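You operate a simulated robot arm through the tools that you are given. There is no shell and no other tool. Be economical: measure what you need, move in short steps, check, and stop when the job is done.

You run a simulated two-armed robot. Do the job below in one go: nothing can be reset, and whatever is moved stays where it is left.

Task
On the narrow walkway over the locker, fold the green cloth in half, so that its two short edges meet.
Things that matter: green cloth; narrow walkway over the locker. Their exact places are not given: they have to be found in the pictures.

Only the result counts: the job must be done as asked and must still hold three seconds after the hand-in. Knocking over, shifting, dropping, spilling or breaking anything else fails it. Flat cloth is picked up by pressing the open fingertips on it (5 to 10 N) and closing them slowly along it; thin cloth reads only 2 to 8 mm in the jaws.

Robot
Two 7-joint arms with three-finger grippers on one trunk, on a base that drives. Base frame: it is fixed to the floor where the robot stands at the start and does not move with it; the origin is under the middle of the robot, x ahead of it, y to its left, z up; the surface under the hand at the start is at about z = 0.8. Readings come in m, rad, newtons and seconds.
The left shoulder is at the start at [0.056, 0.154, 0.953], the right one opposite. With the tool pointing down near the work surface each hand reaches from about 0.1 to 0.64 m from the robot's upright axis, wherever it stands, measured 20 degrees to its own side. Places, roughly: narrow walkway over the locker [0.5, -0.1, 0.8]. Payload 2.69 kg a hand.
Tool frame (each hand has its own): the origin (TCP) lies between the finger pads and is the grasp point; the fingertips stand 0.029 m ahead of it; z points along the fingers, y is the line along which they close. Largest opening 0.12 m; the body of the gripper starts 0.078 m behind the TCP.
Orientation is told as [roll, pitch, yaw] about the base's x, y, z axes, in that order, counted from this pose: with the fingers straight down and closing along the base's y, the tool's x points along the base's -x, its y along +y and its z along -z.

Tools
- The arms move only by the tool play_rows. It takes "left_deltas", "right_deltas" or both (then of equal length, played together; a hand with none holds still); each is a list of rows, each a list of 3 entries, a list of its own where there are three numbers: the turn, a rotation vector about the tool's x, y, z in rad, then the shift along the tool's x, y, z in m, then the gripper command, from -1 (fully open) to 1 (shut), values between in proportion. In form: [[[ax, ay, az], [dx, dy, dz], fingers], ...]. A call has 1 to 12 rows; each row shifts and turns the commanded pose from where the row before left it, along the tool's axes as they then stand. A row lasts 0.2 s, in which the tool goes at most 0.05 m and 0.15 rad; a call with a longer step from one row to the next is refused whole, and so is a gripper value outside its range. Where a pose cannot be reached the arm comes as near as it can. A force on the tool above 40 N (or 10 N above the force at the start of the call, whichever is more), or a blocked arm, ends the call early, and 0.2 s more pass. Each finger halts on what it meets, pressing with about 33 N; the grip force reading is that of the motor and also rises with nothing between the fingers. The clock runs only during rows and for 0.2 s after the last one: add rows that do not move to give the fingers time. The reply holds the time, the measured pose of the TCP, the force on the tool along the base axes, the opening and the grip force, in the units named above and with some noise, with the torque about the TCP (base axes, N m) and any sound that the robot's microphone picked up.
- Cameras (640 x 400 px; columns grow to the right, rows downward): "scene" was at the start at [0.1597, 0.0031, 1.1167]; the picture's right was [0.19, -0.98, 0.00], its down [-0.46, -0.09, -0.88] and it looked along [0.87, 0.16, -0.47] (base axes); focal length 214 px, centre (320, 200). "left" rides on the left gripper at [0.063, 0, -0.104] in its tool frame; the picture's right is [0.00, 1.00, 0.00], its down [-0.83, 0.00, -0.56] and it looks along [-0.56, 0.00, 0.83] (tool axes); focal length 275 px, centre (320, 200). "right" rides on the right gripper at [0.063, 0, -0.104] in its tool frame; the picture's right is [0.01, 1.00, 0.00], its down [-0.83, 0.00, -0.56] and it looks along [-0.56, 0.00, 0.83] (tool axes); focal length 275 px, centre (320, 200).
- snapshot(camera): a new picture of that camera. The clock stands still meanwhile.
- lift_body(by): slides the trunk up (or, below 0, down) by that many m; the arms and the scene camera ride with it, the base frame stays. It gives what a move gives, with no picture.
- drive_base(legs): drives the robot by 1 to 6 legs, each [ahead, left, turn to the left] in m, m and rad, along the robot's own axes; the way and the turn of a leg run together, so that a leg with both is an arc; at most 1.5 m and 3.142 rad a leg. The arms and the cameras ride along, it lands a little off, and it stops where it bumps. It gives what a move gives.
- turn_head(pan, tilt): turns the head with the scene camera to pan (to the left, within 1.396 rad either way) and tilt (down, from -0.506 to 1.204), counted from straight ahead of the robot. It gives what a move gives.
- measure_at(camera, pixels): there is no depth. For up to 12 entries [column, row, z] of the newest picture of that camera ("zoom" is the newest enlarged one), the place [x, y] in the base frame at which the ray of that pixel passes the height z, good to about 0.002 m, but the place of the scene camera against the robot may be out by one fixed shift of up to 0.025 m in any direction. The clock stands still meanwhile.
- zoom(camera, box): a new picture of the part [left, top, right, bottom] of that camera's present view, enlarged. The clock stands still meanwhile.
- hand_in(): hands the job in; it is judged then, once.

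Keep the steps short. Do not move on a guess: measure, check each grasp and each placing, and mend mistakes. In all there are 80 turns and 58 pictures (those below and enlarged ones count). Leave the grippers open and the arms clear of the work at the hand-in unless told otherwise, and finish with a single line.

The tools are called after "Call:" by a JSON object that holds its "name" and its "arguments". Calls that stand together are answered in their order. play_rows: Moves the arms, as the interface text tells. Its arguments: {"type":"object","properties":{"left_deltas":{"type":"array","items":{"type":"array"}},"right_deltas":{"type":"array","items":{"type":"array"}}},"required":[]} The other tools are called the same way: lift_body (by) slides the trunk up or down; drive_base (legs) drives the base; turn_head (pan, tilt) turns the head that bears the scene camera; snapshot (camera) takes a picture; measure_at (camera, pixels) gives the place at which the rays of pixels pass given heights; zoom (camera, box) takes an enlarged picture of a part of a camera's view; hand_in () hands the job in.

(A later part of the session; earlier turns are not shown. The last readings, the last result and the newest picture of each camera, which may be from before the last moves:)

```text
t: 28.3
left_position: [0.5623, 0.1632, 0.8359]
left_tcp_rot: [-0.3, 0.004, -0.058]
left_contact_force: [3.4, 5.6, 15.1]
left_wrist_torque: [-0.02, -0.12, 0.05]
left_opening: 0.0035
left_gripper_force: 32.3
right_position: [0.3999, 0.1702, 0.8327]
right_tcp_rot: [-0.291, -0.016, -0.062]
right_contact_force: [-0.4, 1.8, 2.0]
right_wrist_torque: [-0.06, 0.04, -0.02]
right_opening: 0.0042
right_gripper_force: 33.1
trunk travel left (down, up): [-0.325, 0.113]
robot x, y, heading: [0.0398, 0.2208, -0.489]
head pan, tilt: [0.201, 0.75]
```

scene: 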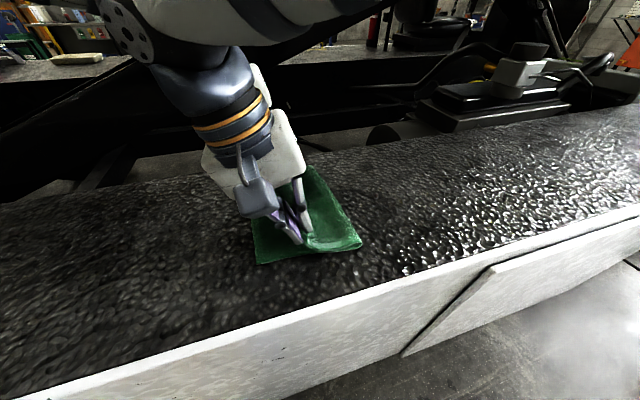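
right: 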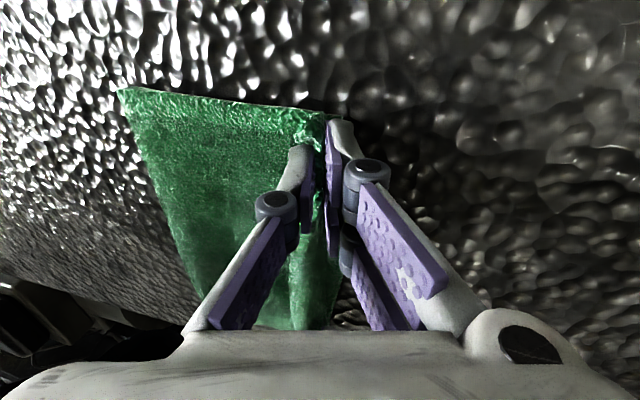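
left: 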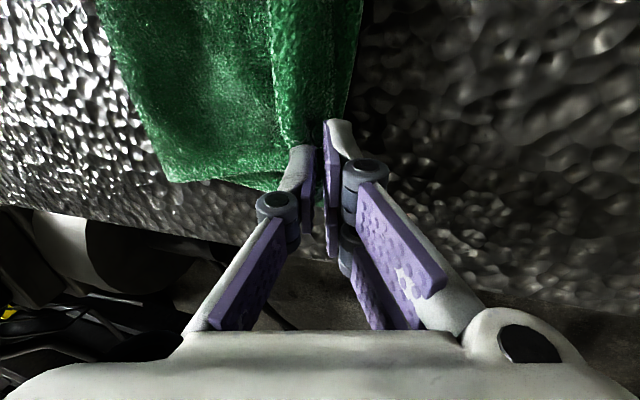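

Both touch the surface. I'll open slowly with a slight rise, then withdraw along the finger axis, up and outward.

Call:
{"name": "play_rows", "arguments": {"left_deltas": [[[0, 0, 0], [0, 0, -0.002], 0.93], [[0, 0, 0], [0, 0, -0.001], 0.85], [[0, 0, 0], [0, 0, -0.001], 0.8], [[0, 0, 0], [0, 0, -0.001], 0.75], [[0, 0, 0], [0, 0, 0], 0.75], [[0, 0, 0], [0, 0, -0.01], 0.7], [[0, 0, 0], [0, 0, -0.01], 0.7], [[0, 0, 0], [0, 0, -0.02], 0.7], [[0, 0, 0], [0, 0, -0.03], 0.7], [[0, 0, 0], [0, 0, -0.03], 0.7]], "right_deltas": [[[0, 0, 0], [0, 0, 0], 0.93], [[0, 0, 0], [0, 0, -0.001], 0.85], [[0, 0, 0], [0, 0, -0.001], 0.8], [[0, 0, 0], [0, 0, -0.001], 0.75], [[0, 0, 0], [0, 0, 0], 0.75], [[0, 0, 0], [0, 0, -0.01], 0.7], [[0, 0, 0], [0, 0, -0.01], 0.7], [[0, 0, 0], [0, 0, -0.02], 0.7], [[0, 0, 0], [0, 0, -0.03], 0.7], [[0, 0, 0], [0, 0, -0.03], 0.7]]}}

Call:
{"name": "snapshot", "arguments": {"camera": "right"}}

Call:
{"name": "snapshot", "arguments": {"camera": "left"}}

Call:
{"name": "snapshot", "arguments": {"camera": "scene"}}

```text
t: 30.5
left_position: [0.5626, 0.1936, 0.9349]
left_tcp_rot: [-0.299, 0.007, -0.059]
left_contact_force: [-0.3, 0.1, -1.1]
left_wrist_torque: [-0.01, -0.02, 0.01]
left_opening: 0.0179
left_gripper_force: 0.0
right_position: [0.3877, 0.1812, 0.9302]
right_tcp_rot: [-0.294, -0.015, -0.062]
right_contact_force: [0.0, 0.1, -0.3]
right_wrist_torque: [0.03, -0.01, 0.03]
right_opening: 0.0181
right_gripper_force: 0.0
right hand out of reach, approached as far as the arm can: row 8, 9, 10
trunk travel left (down, up): [-0.325, 0.113]
robot x, y, heading: [0.0392, 0.2191, -0.497]
head pan, tilt: [0.201, 0.75]
```

```text
26 pictures are left
```

right: 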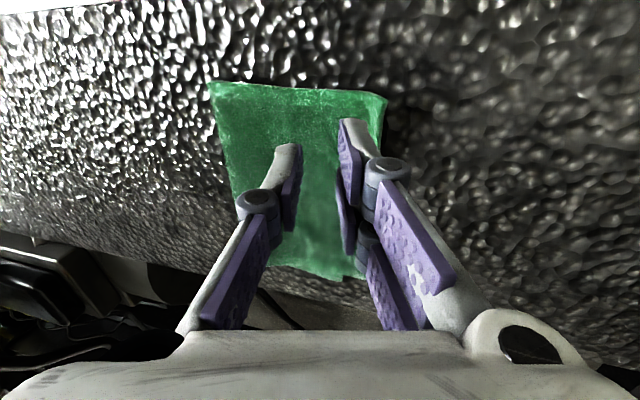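

```text
25 pictures are left
```

left: 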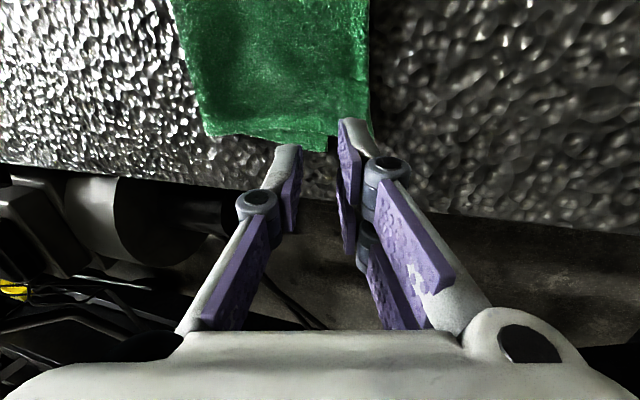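

```text
24 pictures are left
```

scene: 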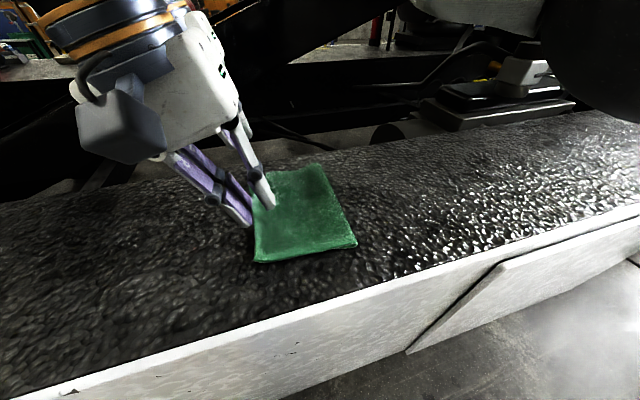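

Released; it looks neatly folded. I'll lift the hands clear and open them, to inspect the edges.

Call:
{"name": "play_rows", "arguments": {"left_deltas": [[[0, 0, 0], [0, 0, -0.04], 0.7], [[-0.15, 0, 0], [0, 0.02, -0.03], -1], [[-0.15, 0, 0], [0, 0.03, -0.03], -1], [[0, 0, 0], [0.02, 0.04, 0], -1], [[0, 0, 0], [0.02, 0.04, 0], -1], [[0, 0, 0], [0.02, 0.03, 0], -1]], "right_deltas": [[[-0.15, 0, 0], [0, 0, -0.04], 0.7], [[-0.15, 0, 0], [0, 0, -0.04], -1], [[0, 0, 0], [0, -0.045, 0], -1], [[0, 0, 0], [0, -0.045, 0], -1], [[0, 0, 0], [0, -0.045, 0], -1], [[0, 0, 0], [0, -0.045, 0], -1]]}}

Call:
{"name": "turn_head", "arguments": {"pan": 0.35, "tilt": 0.8}}

Call:
{"name": "zoom", "arguments": {"camera": "scene", "box": [220, 120, 420, 245]}}

Call:
{"name": "snapshot", "arguments": {"camera": "right"}}

Call:
{"name": "snapshot", "arguments": {"camera": "left"}}

```text
t: 31.9
left_position: [0.5316, 0.3478, 0.9793]
left_tcp_rot: [-0.002, 0.005, -0.058]
left_contact_force: [0.7, -0.2, -0.1]
left_wrist_torque: [0.02, -0.02, 0.0]
left_opening: 0.1202
left_gripper_force: 0.0
left hand out of reach, approached as far as the arm can: row 4, 5, 6
right_position: [0.3742, 0.0179, 1.0085]
right_tcp_rot: [0.006, -0.016, -0.061]
right_contact_force: [-0.5, -0.1, 0.7]
right_wrist_torque: [0.01, 0.0, 0.01]
right_opening: 0.12
right_gripper_force: 0.0
trunk travel left (down, up): [-0.325, 0.113]
robot x, y, heading: [0.0385, 0.2215, -0.493]
head pan, tilt: [0.201, 0.75]
```

```text
t: 32.6
left_position: [0.5338, 0.347, 0.9798]
left_tcp_rot: [-0.001, 0.007, -0.06]
left_contact_force: [-0.2, -0.3, -0.4]
left_wrist_torque: [0.01, -0.01, 0.0]
left_opening: 0.1201
left_gripper_force: 0.2
right_position: [0.3756, 0.0189, 1.0077]
right_tcp_rot: [0.007, -0.016, -0.062]
right_contact_force: [0.2, -0.4, -0.1]
right_wrist_torque: [-0.02, -0.02, -0.02]
right_opening: 0.12
right_gripper_force: 0.1
trunk travel left (down, up): [-0.325, 0.113]
robot x, y, heading: [0.0407, 0.2217, -0.491]
head pan, tilt: [0.351, 0.799]
```

```text
3.20 times, centred on (320, 182) of scene
```

zoom: 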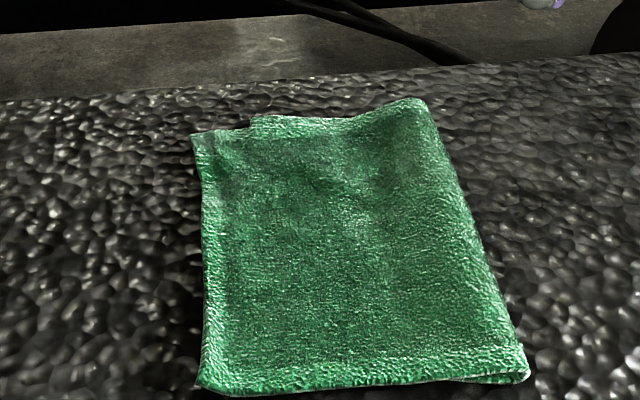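

```text
22 pictures are left
```

right: 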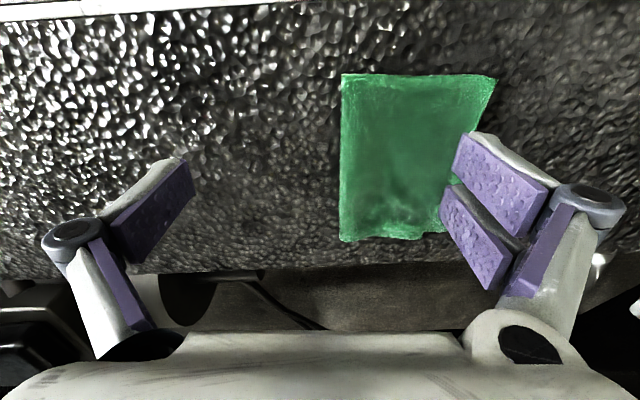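

```text
21 pictures are left
```

left: 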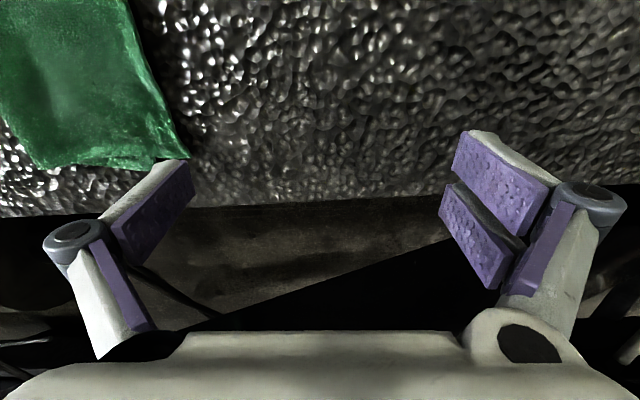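

The fold looks good. At the far left the upper layer seems a little short, so I'll zoom in on that corner and the left edge.

Call:
{"name": "zoom", "arguments": {"camera": "left", "box": [0, 60, 220, 198]}}

Call:
{"name": "zoom", "arguments": {"camera": "scene", "box": [270, 145, 350, 195]}}

Call:
{"name": "zoom", "arguments": {"camera": "scene", "box": [270, 195, 350, 245]}}

```text
2.90 times, centred on (110, 129) of left
```

zoom: 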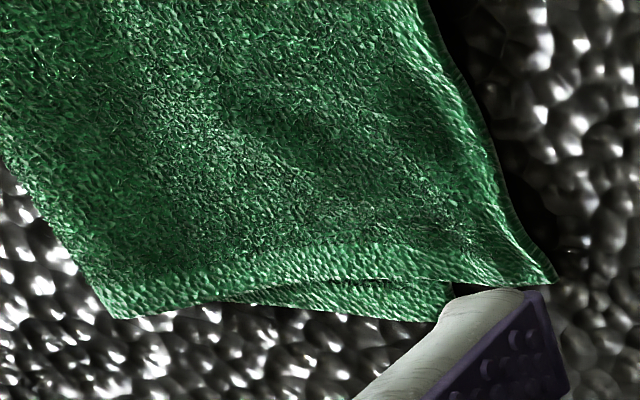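

```text
8.00 times, centred on (310, 170) of scene
```

zoom: 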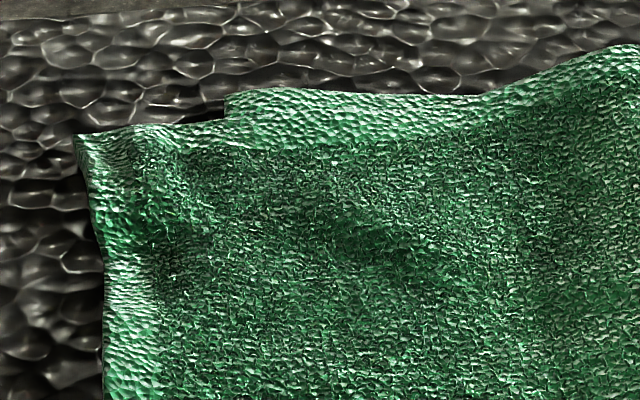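

```text
8.00 times, centred on (310, 220) of scene
```

zoom: 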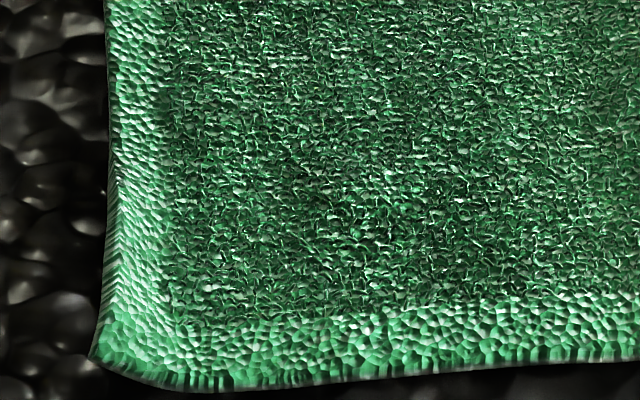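

Call:
{"name": "zoom", "arguments": {"camera": "scene", "box": [264, 140, 392, 250]}}

Call:
{"name": "play_rows", "arguments": {"left_deltas": [[[0, 0, 0], [0, -0.04, -0.02], -1], [[0, 0, 0], [0, -0.04, 0], -1], [[0, 0, 0], [0, -0.03, 0], -1]]}}

Call:
{"name": "snapshot", "arguments": {"camera": "left"}}

```text
3.64 times, centred on (328, 195) of scene
```

zoom: 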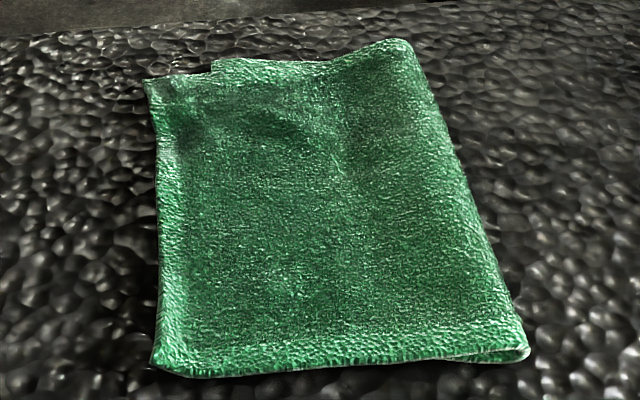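

```text
t: 33.4
left_position: [0.5249, 0.236, 0.9996]
left_tcp_rot: [0.001, 0.008, -0.059]
left_contact_force: [0.3, 0.1, 0.1]
left_wrist_torque: [0.01, -0.01, -0.02]
left_opening: 0.1201
left_gripper_force: 0.1
right_position: [0.3748, 0.0181, 1.0084]
right_tcp_rot: [0.006, -0.015, -0.064]
right_contact_force: [0.2, 1.0, -0.8]
right_wrist_torque: [-0.02, -0.01, 0.02]
right_opening: 0.1197
right_gripper_force: 0.1
trunk travel left (down, up): [-0.325, 0.113]
robot x, y, heading: [0.0362, 0.2223, -0.497]
head pan, tilt: [0.351, 0.799]
```

```text
16 pictures are left
```

left: 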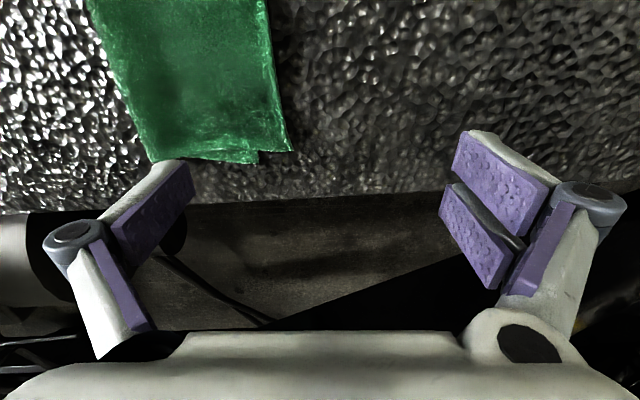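

Call:
{"name": "measure_at", "arguments": {"camera": "left", "pixels": [[292, 151, 0.802], [258, 164, 0.8], [277, 80, 0.802], [150, 160, 0.802]]}}

Call:
{"name": "measure_at", "arguments": {"camera": "zoom", "pixels": [[147, 82, 0.802], [213, 62, 0.8], [158, 220, 0.802], [152, 362, 0.802], [528, 350, 0.802], [405, 42, 0.802]]}}

Call:
{"name": "zoom", "arguments": {"camera": "left", "box": [180, 80, 340, 180]}}

```text
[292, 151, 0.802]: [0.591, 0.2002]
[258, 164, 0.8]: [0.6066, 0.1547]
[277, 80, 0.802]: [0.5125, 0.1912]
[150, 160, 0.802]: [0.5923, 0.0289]
```

```text
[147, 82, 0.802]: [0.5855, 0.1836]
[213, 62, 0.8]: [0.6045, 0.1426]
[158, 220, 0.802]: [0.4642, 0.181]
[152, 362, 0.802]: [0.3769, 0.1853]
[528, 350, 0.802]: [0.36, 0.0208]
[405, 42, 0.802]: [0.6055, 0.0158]
```

```text
4.00 times, centred on (260, 130) of left
```

zoom: 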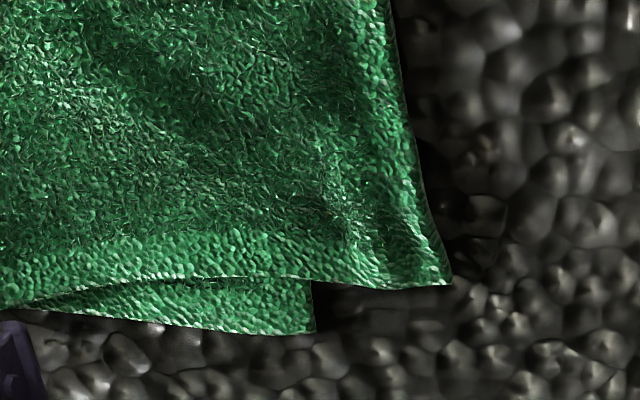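

Measured against the bottom edge, the upper edge overshoots by about 2 cm near and 4.5 cm at the far corner. It's folded but not accurate enough, so I'll regrip the overhanging upper edge and re-lay it. First I'll shift the base 0.08 m along +y for reach and measure the near corner.

Call:
{"name": "measure_at", "arguments": {"camera": "right", "pixels": [[495, 80, 0.802], [342, 75, 0.802], [341, 240, 0.802]]}}

Call:
{"name": "drive_base", "arguments": {"legs": [[-0.038, 0.0704, 0]]}}

Call:
{"name": "snapshot", "arguments": {"camera": "right"}}

```text
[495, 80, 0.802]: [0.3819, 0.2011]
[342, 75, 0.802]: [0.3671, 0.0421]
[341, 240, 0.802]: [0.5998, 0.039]
```

```text
t: 34.6
left_position: [0.5259, 0.318, 0.9996]
left_tcp_rot: [0.001, 0.006, -0.059]
left_contact_force: [0.8, 0.1, 0.2]
left_wrist_torque: [0.0, 0.0, 0.05]
left_opening: 0.1198
left_gripper_force: 0.0
right_position: [0.3749, 0.0999, 1.0072]
right_tcp_rot: [0.008, -0.016, -0.063]
right_contact_force: [0.0, -0.2, -0.2]
right_wrist_torque: [-0.02, 0.01, -0.03]
right_opening: 0.1201
right_gripper_force: 0.0
trunk travel left (down, up): [-0.325, 0.113]
robot x, y, heading: [0.0373, 0.2995, -0.495]
head pan, tilt: [0.351, 0.799]
```

```text
14 pictures are left
```

right: 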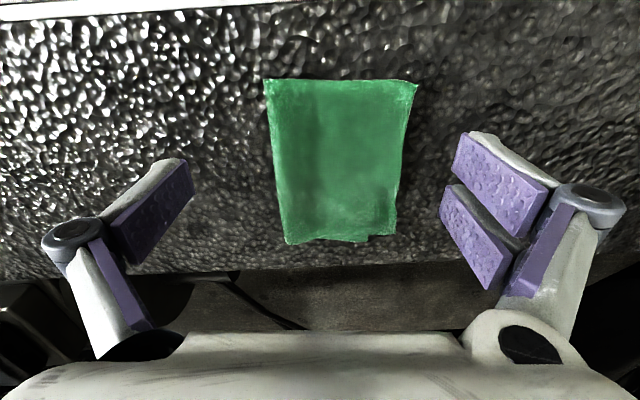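

Call:
{"name": "measure_at", "arguments": {"camera": "right", "pixels": [[418, 82, 0.802], [413, 110, 0.802], [403, 160, 0.802], [399, 205, 0.802], [396, 235, 0.802], [367, 242, 0.8], [265, 81, 0.802], [275, 150, 0.802], [286, 243, 0.802]]}}

Call:
{"name": "zoom", "arguments": {"camera": "right", "box": [250, 70, 440, 250]}}

```text
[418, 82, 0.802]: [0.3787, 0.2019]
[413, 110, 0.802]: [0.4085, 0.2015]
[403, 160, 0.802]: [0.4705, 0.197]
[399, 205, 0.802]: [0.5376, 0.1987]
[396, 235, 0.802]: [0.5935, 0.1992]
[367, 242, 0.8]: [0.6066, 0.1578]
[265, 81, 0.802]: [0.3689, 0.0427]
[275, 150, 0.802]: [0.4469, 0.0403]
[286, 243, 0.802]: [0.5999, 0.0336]
```

```text
2.22 times, centred on (345, 160) of right
```

zoom: 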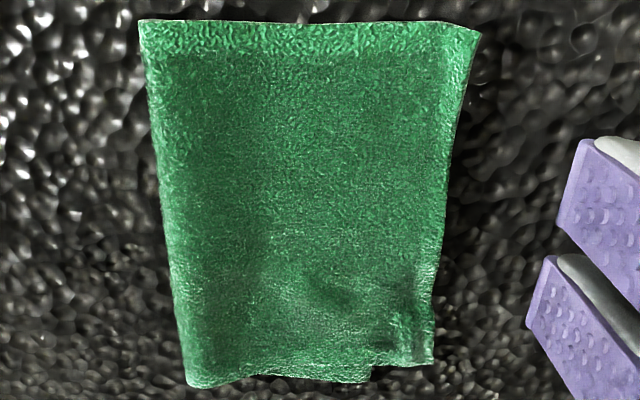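

The upper edge is at y ≈ 0.200 throughout. The lower edge goes from 0.177 near to 0.158 far. I'll hover both hands over the single-layer overhang.

Call:
{"name": "play_rows", "arguments": {"left_deltas": [[[0, 0, 0], [-0.01175, -0.033, 0.02], 0.6], [[0, 0, 0], [-0.01175, -0.033, 0.02], 0.6], [[0, 0, 0], [-0.01175, -0.033, 0.02], 0.6], [[0, 0, 0], [-0.01175, -0.033, 0.02], 0.6], [[0, 0, 0], [0, 0, 0.037], 0.6], [[0, 0, 0], [0, 0, 0.037], 0.6], [[0, 0, 0], [0, 0, 0], 0.6]], "right_deltas": [[[0, 0, 0], [-0.0061, 0.0227, 0.022], 0.667], [[0, 0, 0], [-0.0061, 0.0227, 0.022], 0.667], [[0, 0, 0], [-0.0061, 0.0227, 0.022], 0.667], [[0, 0, 0], [-0.0061, 0.0227, 0.022], 0.667], [[0, 0, 0], [0, 0, 0.0365], 0.667], [[0, 0, 0], [0, 0, 0.0365], 0.667], [[0, 0, 0], [0, 0, 0], 0.667]]}}

Call:
{"name": "snapshot", "arguments": {"camera": "left"}}

Call:
{"name": "snapshot", "arguments": {"camera": "right"}}

```text
t: 36.2
left_position: [0.5647, 0.1823, 0.8456]
left_tcp_rot: [0.004, 0.007, -0.058]
left_contact_force: [-0.6, 0.1, 0.0]
left_wrist_torque: [-0.01, -0.02, -0.02]
left_opening: 0.0242
left_gripper_force: 0.1
right_position: [0.4081, 0.1881, 0.8468]
right_tcp_rot: [0.006, -0.016, -0.063]
right_contact_force: [0.1, 0.6, 1.4]
right_wrist_torque: [0.0, -0.01, -0.02]
right_opening: 0.0197
right_gripper_force: 0.0
trunk travel left (down, up): [-0.325, 0.113]
robot x, y, heading: [0.0429, 0.2987, -0.495]
head pan, tilt: [0.351, 0.799]
```

```text
12 pictures are left
```

left: 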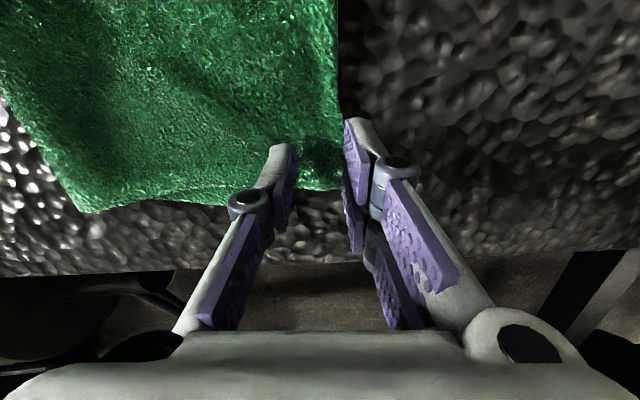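

```text
11 pictures are left
```

right: 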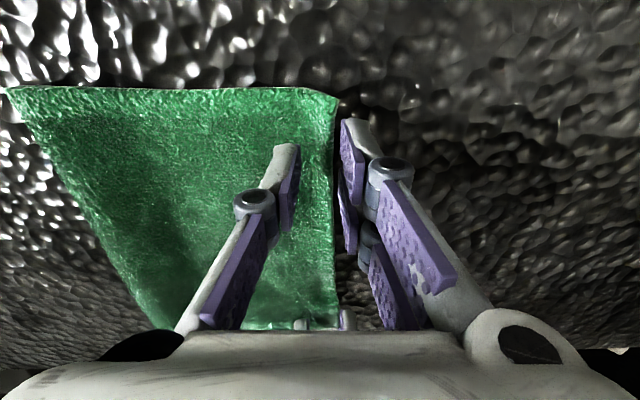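

The edge lies just inside the outer fingers. I'll shift 4–5 mm inward and press down.

Call:
{"name": "play_rows", "arguments": {"left_deltas": [[[0, 0, 0], [0, -0.005, 0.006], 0.6], [[0, 0, 0], [0, 0, 0.005], 0.6], [[0, 0, 0], [0, 0, 0.003], 0.6], [[0, 0, 0], [0, 0, 0], 0.6]], "right_deltas": [[[0, 0, 0], [0.002, -0.0045, 0.006], 0.667], [[0, 0, 0], [0, 0, 0.006], 0.667], [[0, 0, 0], [0, 0, 0.003], 0.667], [[0, 0, 0], [0, 0, 0], 0.667]]}}

```text
t: 37.2
left_position: [0.5617, 0.177, 0.8326]
left_tcp_rot: [0.0, 0.003, -0.06]
left_contact_force: [-1.9, 0.1, 14.2]
left_wrist_torque: [-0.23, -0.01, -0.04]
left_opening: 0.0243
left_gripper_force: 0.1
right_position: [0.4065, 0.1845, 0.8325]
right_tcp_rot: [0.007, -0.017, -0.064]
right_contact_force: [2.7, -0.3, 6.3]
right_wrist_torque: [-0.12, -0.03, 0.05]
right_opening: 0.0202
right_gripper_force: 0.2
trunk travel left (down, up): [-0.325, 0.113]
robot x, y, heading: [0.0377, 0.3009, -0.498]
head pan, tilt: [0.351, 0.799]
```

Left 14 N, right 6 N. I'll ease the left 0.8 mm, close both slowly, then lift 1 cm.

Call:
{"name": "play_rows", "arguments": {"left_deltas": [[[0, 0, 0], [0, 0, -0.0008], 0.6], [[0, 0, 0], [0, 0, 0], 0.65], [[0, 0, 0], [0, 0, 0], 0.7], [[0, 0, 0], [0, 0, 0], 0.75], [[0, 0, 0], [0, 0, 0], 0.8], [[0, 0, 0], [0, 0, 0], 0.86], [[0, 0, 0], [0, 0, 0], 0.93], [[0, 0, 0], [0, 0, 0], 1.0], [[0, 0, 0], [0, 0, 0], 1.0], [[0, 0, 0], [0, 0, -0.015], 1.0], [[0, 0, 0], [0, 0, -0.015], 1.0]], "right_deltas": [[[0, 0, 0], [0, 0, 0], 0.667], [[0, 0, 0], [0, 0, 0], 0.7], [[0, 0, 0], [0, 0, 0], 0.74], [[0, 0, 0], [0, 0, 0], 0.78], [[0, 0, 0], [0, 0, 0], 0.83], [[0, 0, 0], [0, 0, 0], 0.88], [[0, 0, 0], [0, 0, 0], 0.94], [[0, 0, 0], [0, 0, 0], 1.0], [[0, 0, 0], [0, 0, 0], 1.0], [[0, 0, 0], [0, 0, -0.015], 1.0], [[0, 0, 0], [0, 0, -0.015], 1.0]]}}

Call:
{"name": "snapshot", "arguments": {"camera": "scene"}}

Call:
{"name": "snapshot", "arguments": {"camera": "right"}}

```text
t: 39.6
left_position: [0.5638, 0.1764, 0.8606]
left_tcp_rot: [0.001, 0.006, -0.06]
left_contact_force: [0.0, 1.1, -0.4]
left_wrist_torque: [-0.01, -0.02, 0.0]
left_opening: 0.0036
left_gripper_force: 32.5
right_position: [0.406, 0.183, 0.8612]
right_tcp_rot: [0.008, -0.015, -0.06]
right_contact_force: [-0.3, 1.2, -0.3]
right_wrist_torque: [-0.02, 0.04, 0.01]
right_opening: 0.0
right_gripper_force: 28.6
trunk travel left (down, up): [-0.325, 0.113]
robot x, y, heading: [0.037, 0.3024, -0.494]
head pan, tilt: [0.351, 0.799]
```

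```text
10 pictures are left
```

scene: 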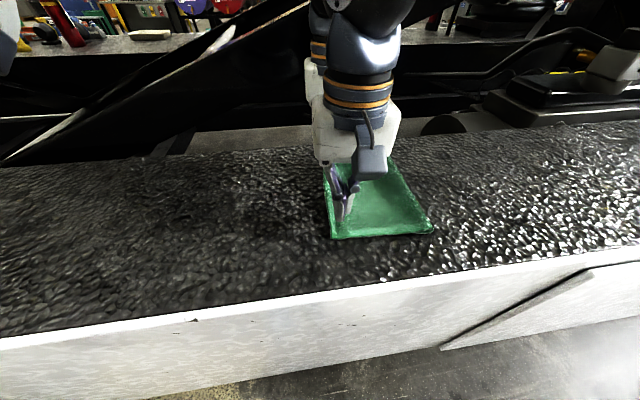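

```text
9 pictures are left
```

right: 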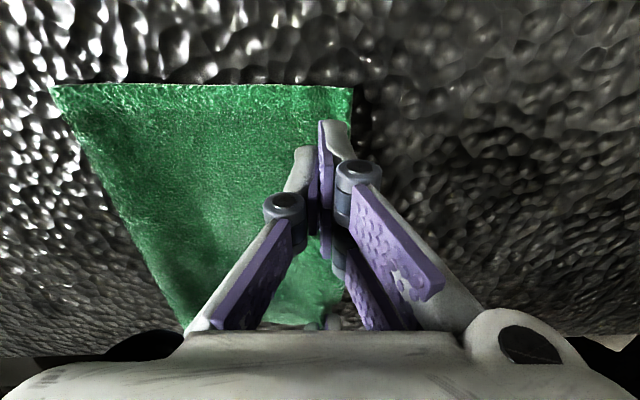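

The left grips (3.6 mm), but the right slipped and reads zero. I'll retry the right hand with a wider bite of 32 mm while the left holds still.

Call:
{"name": "play_rows", "arguments": {"right_deltas": [[[0, 0, 0], [0.003, -0.004, 0], 0.467], [[0, 0, 0], [0, 0, 0.012], 0.467], [[0, 0, 0], [0, 0, 0.01], 0.467], [[0, 0, 0], [0, 0, 0.005], 0.467], [[0, 0, 0], [0, 0, 0.0025], 0.467], [[0, 0, 0], [0, 0, 0], 0.467]]}}

```text
t: 41.0
left_position: [0.5639, 0.1767, 0.8607]
left_tcp_rot: [0.003, 0.007, -0.059]
left_contact_force: [0.5, -0.7, -0.5]
left_wrist_torque: [-0.02, -0.02, 0.02]
left_opening: 0.0037
left_gripper_force: 32.3
right_position: [0.4023, 0.1807, 0.8321]
right_tcp_rot: [0.007, -0.017, -0.063]
right_contact_force: [1.7, -2.0, 5.9]
right_wrist_torque: [-0.17, -0.07, 0.06]
right_opening: 0.0321
right_gripper_force: 0.3
trunk travel left (down, up): [-0.325, 0.113]
robot x, y, heading: [0.0373, 0.3006, -0.493]
head pan, tilt: [0.351, 0.799]
```

The torque shows only the inner finger is bearing. I'll tilt 0.06 rad so the outer finger presses too, then close slowly and check.

Call:
{"name": "play_rows", "arguments": {"right_deltas": [[[0.06, 0, 0], [0, 0, 0.0007], 0.467], [[0, 0, 0], [0, 0, 0], 0.52], [[0, 0, 0], [0, 0, 0], 0.57], [[0, 0, 0], [0, 0, 0], 0.62], [[0, 0, 0], [0, 0, 0], 0.67], [[0, 0, 0], [0, 0, 0], 0.72], [[0, 0, 0], [0, 0, 0], 0.77], [[0, 0, 0], [0, 0, 0], 0.82], [[0, 0, 0], [0, 0, 0], 0.88], [[0, 0, 0], [0, 0, 0], 0.94], [[0, 0, 0], [0, 0, 0], 1.0], [[0, 0, 0], [0, 0, 0], 1.0]]}}

```text
t: 43.6
left_position: [0.5642, 0.177, 0.8611]
left_tcp_rot: [0.001, 0.006, -0.059]
left_contact_force: [-0.2, -0.1, -0.8]
left_wrist_torque: [-0.02, -0.01, -0.01]
left_opening: 0.0035
left_gripper_force: 32.4
right_position: [0.4017, 0.1806, 0.8338]
right_tcp_rot: [-0.054, -0.015, -0.063]
right_contact_force: [0.9, 0.1, 2.0]
right_wrist_torque: [-0.03, -0.04, 0.06]
right_opening: 0.0044
right_gripper_force: 32.7
trunk travel left (down, up): [-0.325, 0.113]
robot x, y, heading: [0.0389, 0.2974, -0.494]
head pan, tilt: [0.351, 0.799]
```

Now both hold cloth (3.5 and 4.4 mm). I'll lift both and swing back about 8 cm in -y so the crease rolls back.

Call:
{"name": "play_rows", "arguments": {"left_deltas": [[[0, 0, 0], [0, 0, 0], 1], [[0, 0, 0], [0, 0, -0.01], 1], [[0, 0, 0], [0, 0, -0.015], 1], [[0, 0, 0], [-0.002, -0.02, -0.01], 1], [[0, 0, 0], [-0.004, -0.025, 0], 1], [[0, 0, 0], [-0.004, -0.025, 0], 1], [[0, 0, 0], [-0.002, -0.02, 0], 1], [[0, 0, 0], [0, 0, 0], 1]], "right_deltas": [[[0, 0, 0], [0, 0, -0.02], 1], [[0, 0, 0], [0, 0, -0.02], 1], [[0, 0, 0], [0, 0, -0.015], 1], [[0, 0, 0], [-0.001, -0.02, -0.01], 1], [[0, 0, 0], [-0.001, -0.02, 0], 1], [[0, 0, 0], [-0.001, -0.02, 0], 1], [[0, 0, 0], [0, -0.02, 0], 1], [[0, 0, 0], [0, 0, 0], 1]]}}

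Call:
{"name": "snapshot", "arguments": {"camera": "right"}}

```text
t: 45.4
left_position: [0.5685, 0.0877, 0.8953]
left_tcp_rot: [0.002, 0.009, -0.06]
left_contact_force: [-4.3, -0.3, 0.9]
left_wrist_torque: [-0.03, 0.11, -0.04]
left_opening: 0.0034
left_gripper_force: 32.7
right_position: [0.3994, 0.1041, 0.9018]
right_tcp_rot: [-0.055, -0.015, -0.061]
right_contact_force: [4.7, -0.1, -0.8]
right_wrist_torque: [0.05, -0.11, 0.01]
right_opening: 0.0049
right_gripper_force: 32.9
trunk travel left (down, up): [-0.325, 0.113]
robot x, y, heading: [0.0352, 0.3005, -0.498]
head pan, tilt: [0.351, 0.799]
```

```text
8 pictures are left
```

right: 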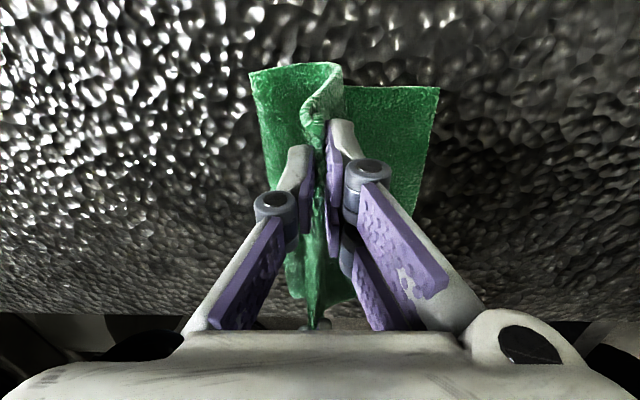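

Only the upper layer lifted. I'll measure the lower edge and crease now.

Call:
{"name": "measure_at", "arguments": {"camera": "right", "pixels": [[439, 88, 0.8], [418, 210, 0.8], [250, 72, 0.802], [273, 170, 0.802], [292, 297, 0.802]]}}

```text
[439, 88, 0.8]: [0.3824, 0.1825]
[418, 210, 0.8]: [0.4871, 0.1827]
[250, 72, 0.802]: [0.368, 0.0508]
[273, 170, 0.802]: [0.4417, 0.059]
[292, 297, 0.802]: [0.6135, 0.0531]
```

The crease sits at y ≈ 0.05 and should be near 0.02–0.03. I'll swing the hands past it by driving the base back 0.10 m, with the hands slightly lower, then return so it re-forms.

Call:
{"name": "play_rows", "arguments": {"left_deltas": [[[0, 0, 0], [0.001, 0, 0.008], 1]], "right_deltas": [[[0, 0, 0], [-0.005, 0, 0.012], 1]]}}

Call:
{"name": "drive_base", "arguments": {"legs": [[0.0475, -0.088, 0]]}}

Call:
{"name": "drive_base", "arguments": {"legs": [[-0.057, 0.1056, 0]]}}

Call:
{"name": "snapshot", "arguments": {"camera": "right"}}

```text
t: 45.8
left_position: [0.569, 0.087, 0.8882]
left_tcp_rot: [0.002, 0.006, -0.061]
left_contact_force: [-0.4, 0.4, 0.3]
left_wrist_torque: [-0.05, 0.02, -0.02]
left_opening: 0.0033
left_gripper_force: 33.3
right_position: [0.4046, 0.1034, 0.8903]
right_tcp_rot: [-0.053, -0.015, -0.062]
right_contact_force: [0.2, 0.4, 0.7]
right_wrist_torque: [0.02, 0.0, 0.01]
right_opening: 0.0049
right_gripper_force: 33.0
trunk travel left (down, up): [-0.325, 0.113]
robot x, y, heading: [0.0386, 0.3046, -0.493]
head pan, tilt: [0.351, 0.799]
```

```text
t: 47.1
left_position: [0.5678, -0.0129, 0.8888]
left_tcp_rot: [0.001, 0.007, -0.059]
left_contact_force: [-0.2, -0.1, -0.2]
left_wrist_torque: [-0.02, -0.02, 0.0]
left_opening: 0.0037
left_gripper_force: 32.5
right_position: [0.4018, 0.0032, 0.8896]
right_tcp_rot: [-0.052, -0.016, -0.062]
right_contact_force: [0.1, 0.1, 0.2]
right_wrist_torque: [0.0, -0.03, 0.0]
right_opening: 0.0048
right_gripper_force: 33.4
trunk travel left (down, up): [-0.325, 0.113]
robot x, y, heading: [0.0361, 0.2023, -0.495]
head pan, tilt: [0.351, 0.799]
```

```text
t: 48.6
left_position: [0.5675, 0.107, 0.8888]
left_tcp_rot: [0.0, 0.007, -0.058]
left_contact_force: [-0.5, 0.5, 0.4]
left_wrist_torque: [-0.04, 0.05, 0.01]
left_opening: 0.0034
left_gripper_force: 32.9
right_position: [0.4016, 0.1223, 0.89]
right_tcp_rot: [-0.053, -0.016, -0.063]
right_contact_force: [0.8, 0.2, 0.3]
right_wrist_torque: [-0.01, -0.01, 0.04]
right_opening: 0.0048
right_gripper_force: 33.5
trunk travel left (down, up): [-0.325, 0.113]
robot x, y, heading: [0.035, 0.3183, -0.496]
head pan, tilt: [0.351, 0.799]
```

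```text
7 pictures are left
```

right: 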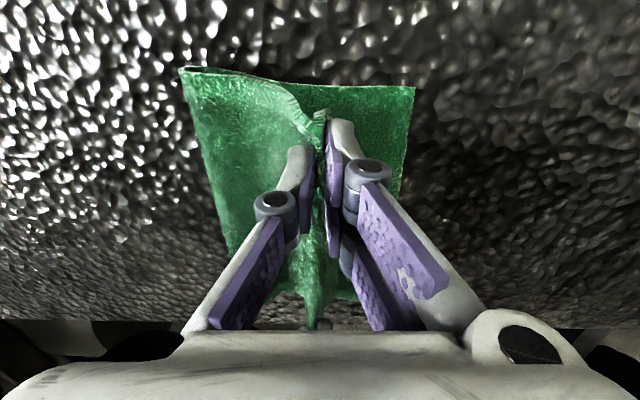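

Call:
{"name": "measure_at", "arguments": {"camera": "right", "pixels": [[415, 88, 0.8], [403, 190, 0.8], [181, 70, 0.802], [205, 170, 0.802], [225, 245, 0.802]]}}

```text
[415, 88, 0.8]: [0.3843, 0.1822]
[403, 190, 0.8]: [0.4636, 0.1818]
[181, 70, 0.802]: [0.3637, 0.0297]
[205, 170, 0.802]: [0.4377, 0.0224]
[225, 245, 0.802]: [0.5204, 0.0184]
```

The crease is now at y ≈ 0.018–0.030, which is right. I'll lower both hands with the grip 3–4 cm short of the lower edge, the length of the tucked hem.

Call:
{"name": "play_rows", "arguments": {"left_deltas": [[[0, 0, 0], [0, 0.007, 0.013], 1], [[0, 0, 0], [0, 0.007, 0.013], 1], [[0, 0, 0], [0, 0.006, 0.013], 1], [[0, 0, 0], [0, 0.006, 0.011], 1], [[0, 0, 0], [0, 0, 0.003], 1], [[0, 0, 0], [0, 0, 0], 1]], "right_deltas": [[[0, 0, 0], [0, 0.007, 0.013], 1], [[0, 0, 0], [0, 0.007, 0.013], 1], [[0, 0, 0], [0, 0.006, 0.013], 1], [[0, 0, 0], [0, 0.006, 0.011], 1], [[0, 0, 0], [0, 0, 0.004], 1], [[0, 0, 0], [0, 0, 0], 1]]}}

```text
t: 50.0
left_position: [0.5681, 0.1328, 0.8374]
left_tcp_rot: [0.0, 0.006, -0.059]
left_contact_force: [-0.5, 0.2, 1.4]
left_wrist_torque: [-0.03, -0.03, -0.03]
left_opening: 0.0035
left_gripper_force: 32.6
right_position: [0.405, 0.1462, 0.836]
right_tcp_rot: [-0.054, -0.017, -0.062]
right_contact_force: [-3.6, 0.2, 14.1]
right_wrist_torque: [-0.01, 0.02, 0.0]
right_opening: 0.0046
right_gripper_force: 33.0
trunk travel left (down, up): [-0.325, 0.113]
robot x, y, heading: [0.0367, 0.3205, -0.493]
head pan, tilt: [0.351, 0.799]
```

Both touch down. I'll open slowly and leave upward and outward, so the inner fingers coax the hem flat toward +y.

Call:
{"name": "play_rows", "arguments": {"left_deltas": [[[0, 0, 0], [0, 0, 0], 0.93], [[0, 0, 0], [0, 0, -0.001], 0.85], [[0, 0, 0], [0, 0, -0.001], 0.78], [[0, 0, 0], [0, 0, -0.001], 0.7], [[0, 0, 0], [0, 0.003, -0.005], 0.7], [[0, 0, 0], [0, 0.005, -0.008], 0.7], [[0, 0, 0], [0, 0.008, -0.01], 0.7], [[0, 0, 0], [0, 0.01, -0.02], 0.7], [[0, 0, 0], [0, 0.01, -0.03], 0.7], [[0, 0, 0], [0, 0.01, -0.04], 0.7]], "right_deltas": [[[0, 0, 0], [0, 0, -0.0015], 0.93], [[0, 0, 0], [0, 0, -0.001], 0.85], [[0, 0, 0], [0, 0, -0.001], 0.78], [[0, 0, 0], [0, 0, -0.001], 0.7], [[0, 0, 0], [0, 0.003, -0.005], 0.7], [[0, 0, 0], [0, 0.005, -0.008], 0.7], [[0, 0, 0], [0, 0.008, -0.01], 0.7], [[0, 0, 0], [0, 0.01, -0.02], 0.7], [[0, 0, 0], [0, 0.01, -0.03], 0.7], [[0, 0, 0], [0, 0.01, -0.04], 0.7]]}}

Call:
{"name": "play_rows", "arguments": {"left_deltas": [[[0, 0, 0], [0, 0.02, -0.04], -1], [[0, 0, 0], [0, 0.04, 0], -1], [[0, 0, 0], [0, 0.04, 0], -1], [[0, 0, 0], [0.01, 0.04, 0], -1]], "right_deltas": [[[0, 0, 0], [0, 0, -0.045], -1], [[0, 0, 0], [0.01, -0.02, -0.03], -1], [[0, 0, 0], [0.01, -0.02, 0], -1], [[0, 0, 0], [0.01, -0.03, 0], -1]]}}

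Call:
{"name": "snapshot", "arguments": {"camera": "right"}}

```text
t: 52.2
left_position: [0.5723, 0.1801, 0.9519]
left_tcp_rot: [0.002, 0.006, -0.059]
left_contact_force: [-0.2, 0.2, -0.4]
left_wrist_torque: [0.02, -0.03, -0.02]
left_opening: 0.018
left_gripper_force: 0.1
right_position: [0.4054, 0.2002, 0.9496]
right_tcp_rot: [-0.054, -0.016, -0.064]
right_contact_force: [0.6, -0.6, 0.2]
right_wrist_torque: [0.02, -0.01, -0.02]
right_opening: 0.0182
right_gripper_force: 0.0
trunk travel left (down, up): [-0.325, 0.113]
robot x, y, heading: [0.0378, 0.3182, -0.496]
head pan, tilt: [0.351, 0.799]
```

```text
t: 53.2
left_position: [0.5718, 0.3183, 0.9926]
left_tcp_rot: [0.002, 0.006, -0.058]
left_contact_force: [0.3, 0.8, 0.1]
left_wrist_torque: [-0.04, 0.02, 0.03]
left_opening: 0.1199
left_gripper_force: 0.0
right_position: [0.3715, 0.1355, 1.0288]
right_tcp_rot: [-0.054, -0.015, -0.061]
right_contact_force: [-0.8, 0.5, 0.1]
right_wrist_torque: [0.03, -0.02, 0.0]
right_opening: 0.1198
right_gripper_force: 0.0
trunk travel left (down, up): [-0.325, 0.113]
robot x, y, heading: [0.0339, 0.3143, -0.497]
head pan, tilt: [0.351, 0.799]
```

```text
6 pictures are left
```

right: 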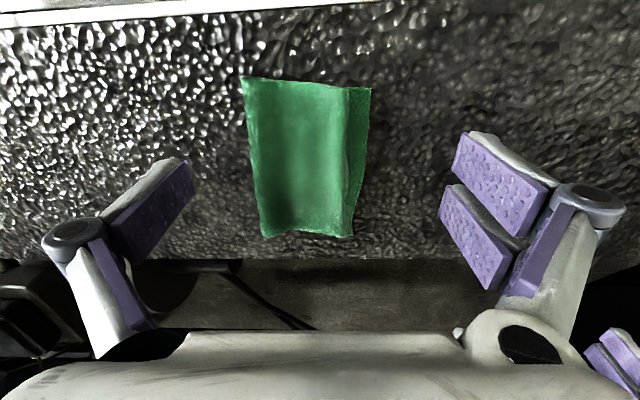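

Call:
{"name": "zoom", "arguments": {"camera": "right", "box": [230, 65, 390, 245]}}

Call:
{"name": "measure_at", "arguments": {"camera": "right", "pixels": [[371, 88, 0.8], [348, 88, 0.805], [346, 150, 0.805], [364, 150, 0.8], [351, 237, 0.8], [342, 205, 0.805], [243, 80, 0.802], [263, 235, 0.802]]}}

```text
2.22 times, centred on (310, 155) of right
```

zoom: 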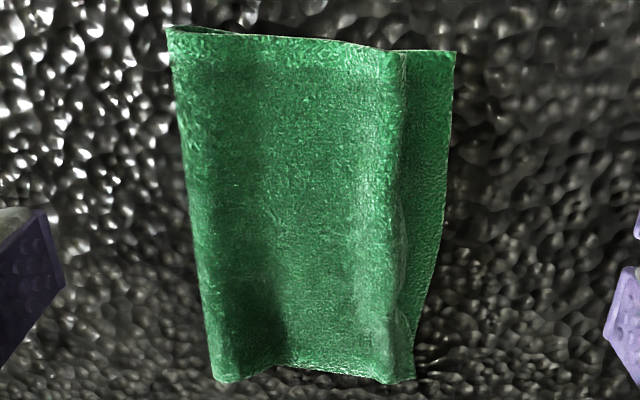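

```text
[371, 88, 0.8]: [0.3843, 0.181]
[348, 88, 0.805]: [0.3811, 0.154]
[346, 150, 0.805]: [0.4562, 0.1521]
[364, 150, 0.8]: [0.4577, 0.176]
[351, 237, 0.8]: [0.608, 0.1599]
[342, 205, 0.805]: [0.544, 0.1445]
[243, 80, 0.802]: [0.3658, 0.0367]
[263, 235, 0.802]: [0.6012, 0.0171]
```

The hem on the upper layer got tucked under: the upper bends at y ≈ 0.15 while the lower edge is at 0.18–0.16. The first release, with leaning hands, unrolled the hem well. So I'll regrip the rolled bump and repeat with a lean. First, hover over it.

Call:
{"name": "play_rows", "arguments": {"left_deltas": [[[0, 0, 0], [-0.0008, -0.0434, 0.02], 0.5], [[0, 0, 0], [-0.0008, -0.0434, 0.02], 0.5], [[0, 0, 0], [-0.0008, -0.0434, 0.02], 0.5], [[0, 0, 0], [-0.0006, -0.0433, 0.02], 0.5], [[0, 0, 0], [0, 0, 0.033], 0.5], [[0, 0, 0], [0, 0, 0.033], 0.5], [[0, 0, 0], [0, 0, 0], 0.5]], "right_deltas": [[[-0.054, 0, 0], [-0.008, 0.003, 0.029], 0.5], [[0, 0, 0], [-0.008, 0.0025, 0.029], 0.5], [[0, 0, 0], [-0.008, 0.0025, 0.029], 0.5], [[0, 0, 0], [-0.009, 0.0025, 0.029], 0.5], [[0, 0, 0], [0, 0, 0.033], 0.5], [[0, 0, 0], [0, 0, 0.033], 0.5], [[0, 0, 0], [0, 0, 0], 0.5]]}}

Call:
{"name": "snapshot", "arguments": {"camera": "left"}}

```text
t: 54.8
left_position: [0.562, 0.1453, 0.8448]
left_tcp_rot: [0.001, 0.007, -0.059]
left_contact_force: [-1.1, 0.3, 0.0]
left_wrist_torque: [-0.03, 0.01, -0.02]
left_opening: 0.0299
left_gripper_force: 0.1
right_position: [0.406, 0.1422, 0.8457]
right_tcp_rot: [0.002, -0.016, -0.061]
right_contact_force: [-0.2, 0.1, -0.2]
right_wrist_torque: [-0.02, 0.01, 0.03]
right_opening: 0.0301
right_gripper_force: 0.1
trunk travel left (down, up): [-0.325, 0.113]
robot x, y, heading: [0.0385, 0.3218, -0.493]
head pan, tilt: [0.351, 0.799]
```

```text
4 pictures are left
```

left: 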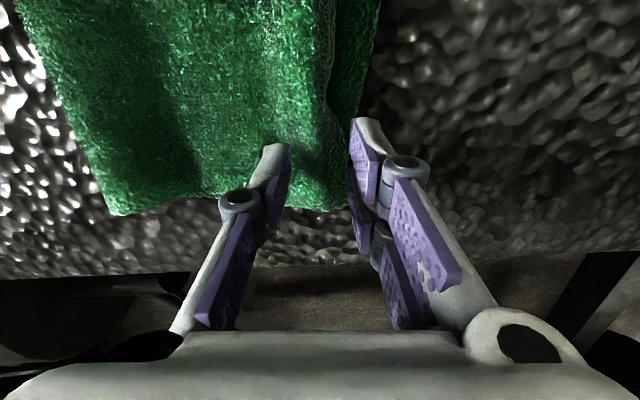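

The bump lies between the left fingers. I'll descend to light contact and close on it.

Call:
{"name": "play_rows", "arguments": {"left_deltas": [[[0, 0, 0], [0, 0, 0.006], 0.5], [[0, 0, 0], [0, 0, 0.004], 0.5], [[0, 0, 0], [0, 0, 0.001], 0.5], [[0, 0, 0], [0, 0, 0], 0.58], [[0, 0, 0], [0, 0, 0], 0.66], [[0, 0, 0], [0, 0, 0], 0.74], [[0, 0, 0], [0, 0, 0], 0.82], [[0, 0, 0], [0, 0, 0], 0.9], [[0, 0, 0], [0, 0, 0], 1.0], [[0, 0, 0], [0, 0, 0], 1.0]], "right_deltas": [[[0, 0, 0], [0, 0.002, 0.006], 0.5], [[0, 0, 0], [0, 0, 0.004], 0.5], [[0, 0, 0], [0, 0, 0.0015], 0.5], [[0, 0, 0], [0, 0, 0], 0.58], [[0, 0, 0], [0, 0, 0], 0.66], [[0, 0, 0], [0, 0, 0], 0.74], [[0, 0, 0], [0, 0, 0], 0.82], [[0, 0, 0], [0, 0, 0], 0.9], [[0, 0, 0], [0, 0, 0], 1.0], [[0, 0, 0], [0, 0, 0], 1.0]]}}

```text
t: 57.0
left_position: [0.562, 0.1451, 0.8344]
left_tcp_rot: [0.002, 0.006, -0.06]
left_contact_force: [-0.6, -0.1, 1.0]
left_wrist_torque: [-0.03, 0.03, 0.03]
left_opening: 0.0043
left_gripper_force: 33.5
right_position: [0.4073, 0.1422, 0.8344]
right_tcp_rot: [0.001, -0.016, -0.061]
right_contact_force: [0.1, 0.5, 1.0]
right_wrist_torque: [-0.07, -0.02, -0.05]
right_opening: 0.0062
right_gripper_force: 32.8
trunk travel left (down, up): [-0.325, 0.113]
robot x, y, heading: [0.0361, 0.322, -0.492]
head pan, tilt: [0.351, 0.799]
```

Gripped: 4.3 and 6.2 mm. I'll lift 5 cm, lean both hands 0.45 rad, and look.

Call:
{"name": "play_rows", "arguments": {"left_deltas": [[[0, 0, 0], [0, 0, -0.02], 1], [[0, 0, 0], [0, 0, -0.02], 1], [[0.15, 0, 0], [0, 0, -0.015], 1], [[0.15, 0, 0], [0, 0, 0], 1], [[0.15, 0, 0], [0, 0, 0], 1], [[0, 0, 0], [0, 0, 0], 1]], "right_deltas": [[[0, 0, 0], [0, 0, -0.02], 1], [[0, 0, 0], [0, 0, -0.02], 1], [[0.15, 0, 0], [0, 0, -0.015], 1], [[0.15, 0, 0], [0, 0, 0], 1], [[0.15, 0, 0], [0, 0, 0], 1], [[0, 0, 0], [0, 0, 0], 1]]}}

Call:
{"name": "snapshot", "arguments": {"camera": "right"}}

```text
t: 58.4
left_position: [0.5621, 0.1453, 0.8894]
left_tcp_rot: [-0.451, 0.007, -0.059]
left_contact_force: [-0.8, 0.0, 0.0]
left_wrist_torque: [0.08, 0.01, 0.04]
left_opening: 0.0044
left_gripper_force: 32.8
right_position: [0.407, 0.1436, 0.8904]
right_tcp_rot: [-0.451, -0.016, -0.065]
right_contact_force: [0.8, 0.0, -0.6]
right_wrist_torque: [0.07, 0.01, 0.02]
right_opening: 0.0058
right_gripper_force: 33.5
trunk travel left (down, up): [-0.325, 0.113]
robot x, y, heading: [0.0393, 0.3221, -0.495]
head pan, tilt: [0.351, 0.799]
```

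```text
3 pictures are left
```

right: 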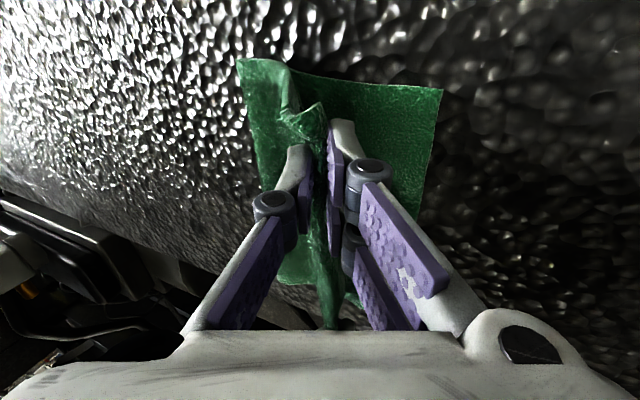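

Call:
{"name": "measure_at", "arguments": {"camera": "right", "pixels": [[443, 88, 0.8], [425, 190, 0.8], [238, 60, 0.802], [257, 160, 0.802], [285, 275, 0.802]]}}

Call:
{"name": "play_rows", "arguments": {"left_deltas": [[[0.15, 0, 0], [0, 0, 0], 1], [[0, 0, 0], [0, 0, 0], 1]], "right_deltas": [[[0.15, 0, 0], [0, 0, 0], 1], [[0, 0, 0], [0, 0, 0], 1]]}}

```text
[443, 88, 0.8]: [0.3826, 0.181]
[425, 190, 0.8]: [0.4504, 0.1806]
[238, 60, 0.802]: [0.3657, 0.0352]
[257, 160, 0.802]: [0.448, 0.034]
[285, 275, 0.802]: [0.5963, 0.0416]
```

```text
t: 59.0
left_position: [0.5613, 0.1456, 0.8908]
left_tcp_rot: [-0.602, 0.006, -0.06]
left_contact_force: [-1.2, -0.1, 0.2]
left_wrist_torque: [0.07, -0.01, -0.01]
left_opening: 0.0045
left_gripper_force: 33.4
right_position: [0.4069, 0.1425, 0.8886]
right_tcp_rot: [-0.596, -0.017, -0.066]
right_contact_force: [0.2, 0.0, -0.9]
right_wrist_torque: [0.07, 0.02, -0.01]
right_opening: 0.0055
right_gripper_force: 32.7
trunk travel left (down, up): [-0.325, 0.113]
robot x, y, heading: [0.0372, 0.3245, -0.493]
head pan, tilt: [0.351, 0.799]
```

On reflection, in this regrip the hem hangs on the outer (+y) side. Leaning isn't needed; it should be laid with a small -y motion at touchdown so it trails outward. I'll undo the lean, then swing back and forth with the base to roll the far crease back.

Call:
{"name": "play_rows", "arguments": {"left_deltas": [[[-0.15, 0, 0], [0, 0, 0], 1], [[-0.15, 0, 0], [0, 0, 0], 1], [[-0.15, 0, 0], [0, 0, 0], 1], [[-0.15, 0, 0], [0, 0, 0], 1]], "right_deltas": [[[-0.15, 0, 0], [0, 0, 0], 1], [[-0.15, 0, 0], [0, 0, 0], 1], [[-0.15, 0, 0], [0, 0, 0], 1], [[-0.15, 0, 0], [0, 0, 0], 1]]}}

Call:
{"name": "drive_base", "arguments": {"legs": [[0.071, -0.132, 0]]}}

Call:
{"name": "drive_base", "arguments": {"legs": [[-0.071, 0.132, 0]]}}

```text
t: 60.0
left_position: [0.5633, 0.1457, 0.8906]
left_tcp_rot: [0.005, 0.007, -0.059]
left_contact_force: [0.5, -0.4, 0.4]
left_wrist_torque: [-0.09, 0.03, 0.02]
left_opening: 0.0043
left_gripper_force: 33.4
right_position: [0.4076, 0.1433, 0.8897]
right_tcp_rot: [0.002, -0.015, -0.063]
right_contact_force: [0.3, 0.0, 0.6]
right_wrist_torque: [-0.09, -0.03, -0.03]
right_opening: 0.0055
right_gripper_force: 32.9
trunk travel left (down, up): [-0.325, 0.113]
robot x, y, heading: [0.0427, 0.3234, -0.491]
head pan, tilt: [0.351, 0.799]
```

```text
t: 61.7
left_position: [0.564, -0.0031, 0.8892]
left_tcp_rot: [0.0, 0.007, -0.06]
left_contact_force: [-1.1, -0.2, -0.3]
left_wrist_torque: [-0.07, 0.02, 0.01]
left_opening: 0.0043
left_gripper_force: 33.2
right_position: [0.4062, -0.0054, 0.8883]
right_tcp_rot: [0.002, -0.014, -0.061]
right_contact_force: [1.0, -0.3, 0.1]
right_wrist_torque: [-0.07, -0.01, 0.0]
right_opening: 0.0055
right_gripper_force: 32.6
trunk travel left (down, up): [-0.325, 0.113]
robot x, y, heading: [0.0352, 0.1723, -0.494]
head pan, tilt: [0.351, 0.799]
```

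```text
t: 63.4
left_position: [0.5632, 0.1467, 0.8902]
left_tcp_rot: [0.0, 0.008, -0.061]
left_contact_force: [-1.3, 0.5, 0.7]
left_wrist_torque: [-0.11, 0.03, -0.01]
left_opening: 0.0044
left_gripper_force: 33.5
right_position: [0.4078, 0.1432, 0.8899]
right_tcp_rot: [0.001, -0.015, -0.063]
right_contact_force: [0.6, 0.9, 0.1]
right_wrist_torque: [-0.1, -0.01, 0.01]
right_opening: 0.0058
right_gripper_force: 33.0
trunk travel left (down, up): [-0.325, 0.113]
robot x, y, heading: [0.0413, 0.3184, -0.493]
head pan, tilt: [0.351, 0.799]
```

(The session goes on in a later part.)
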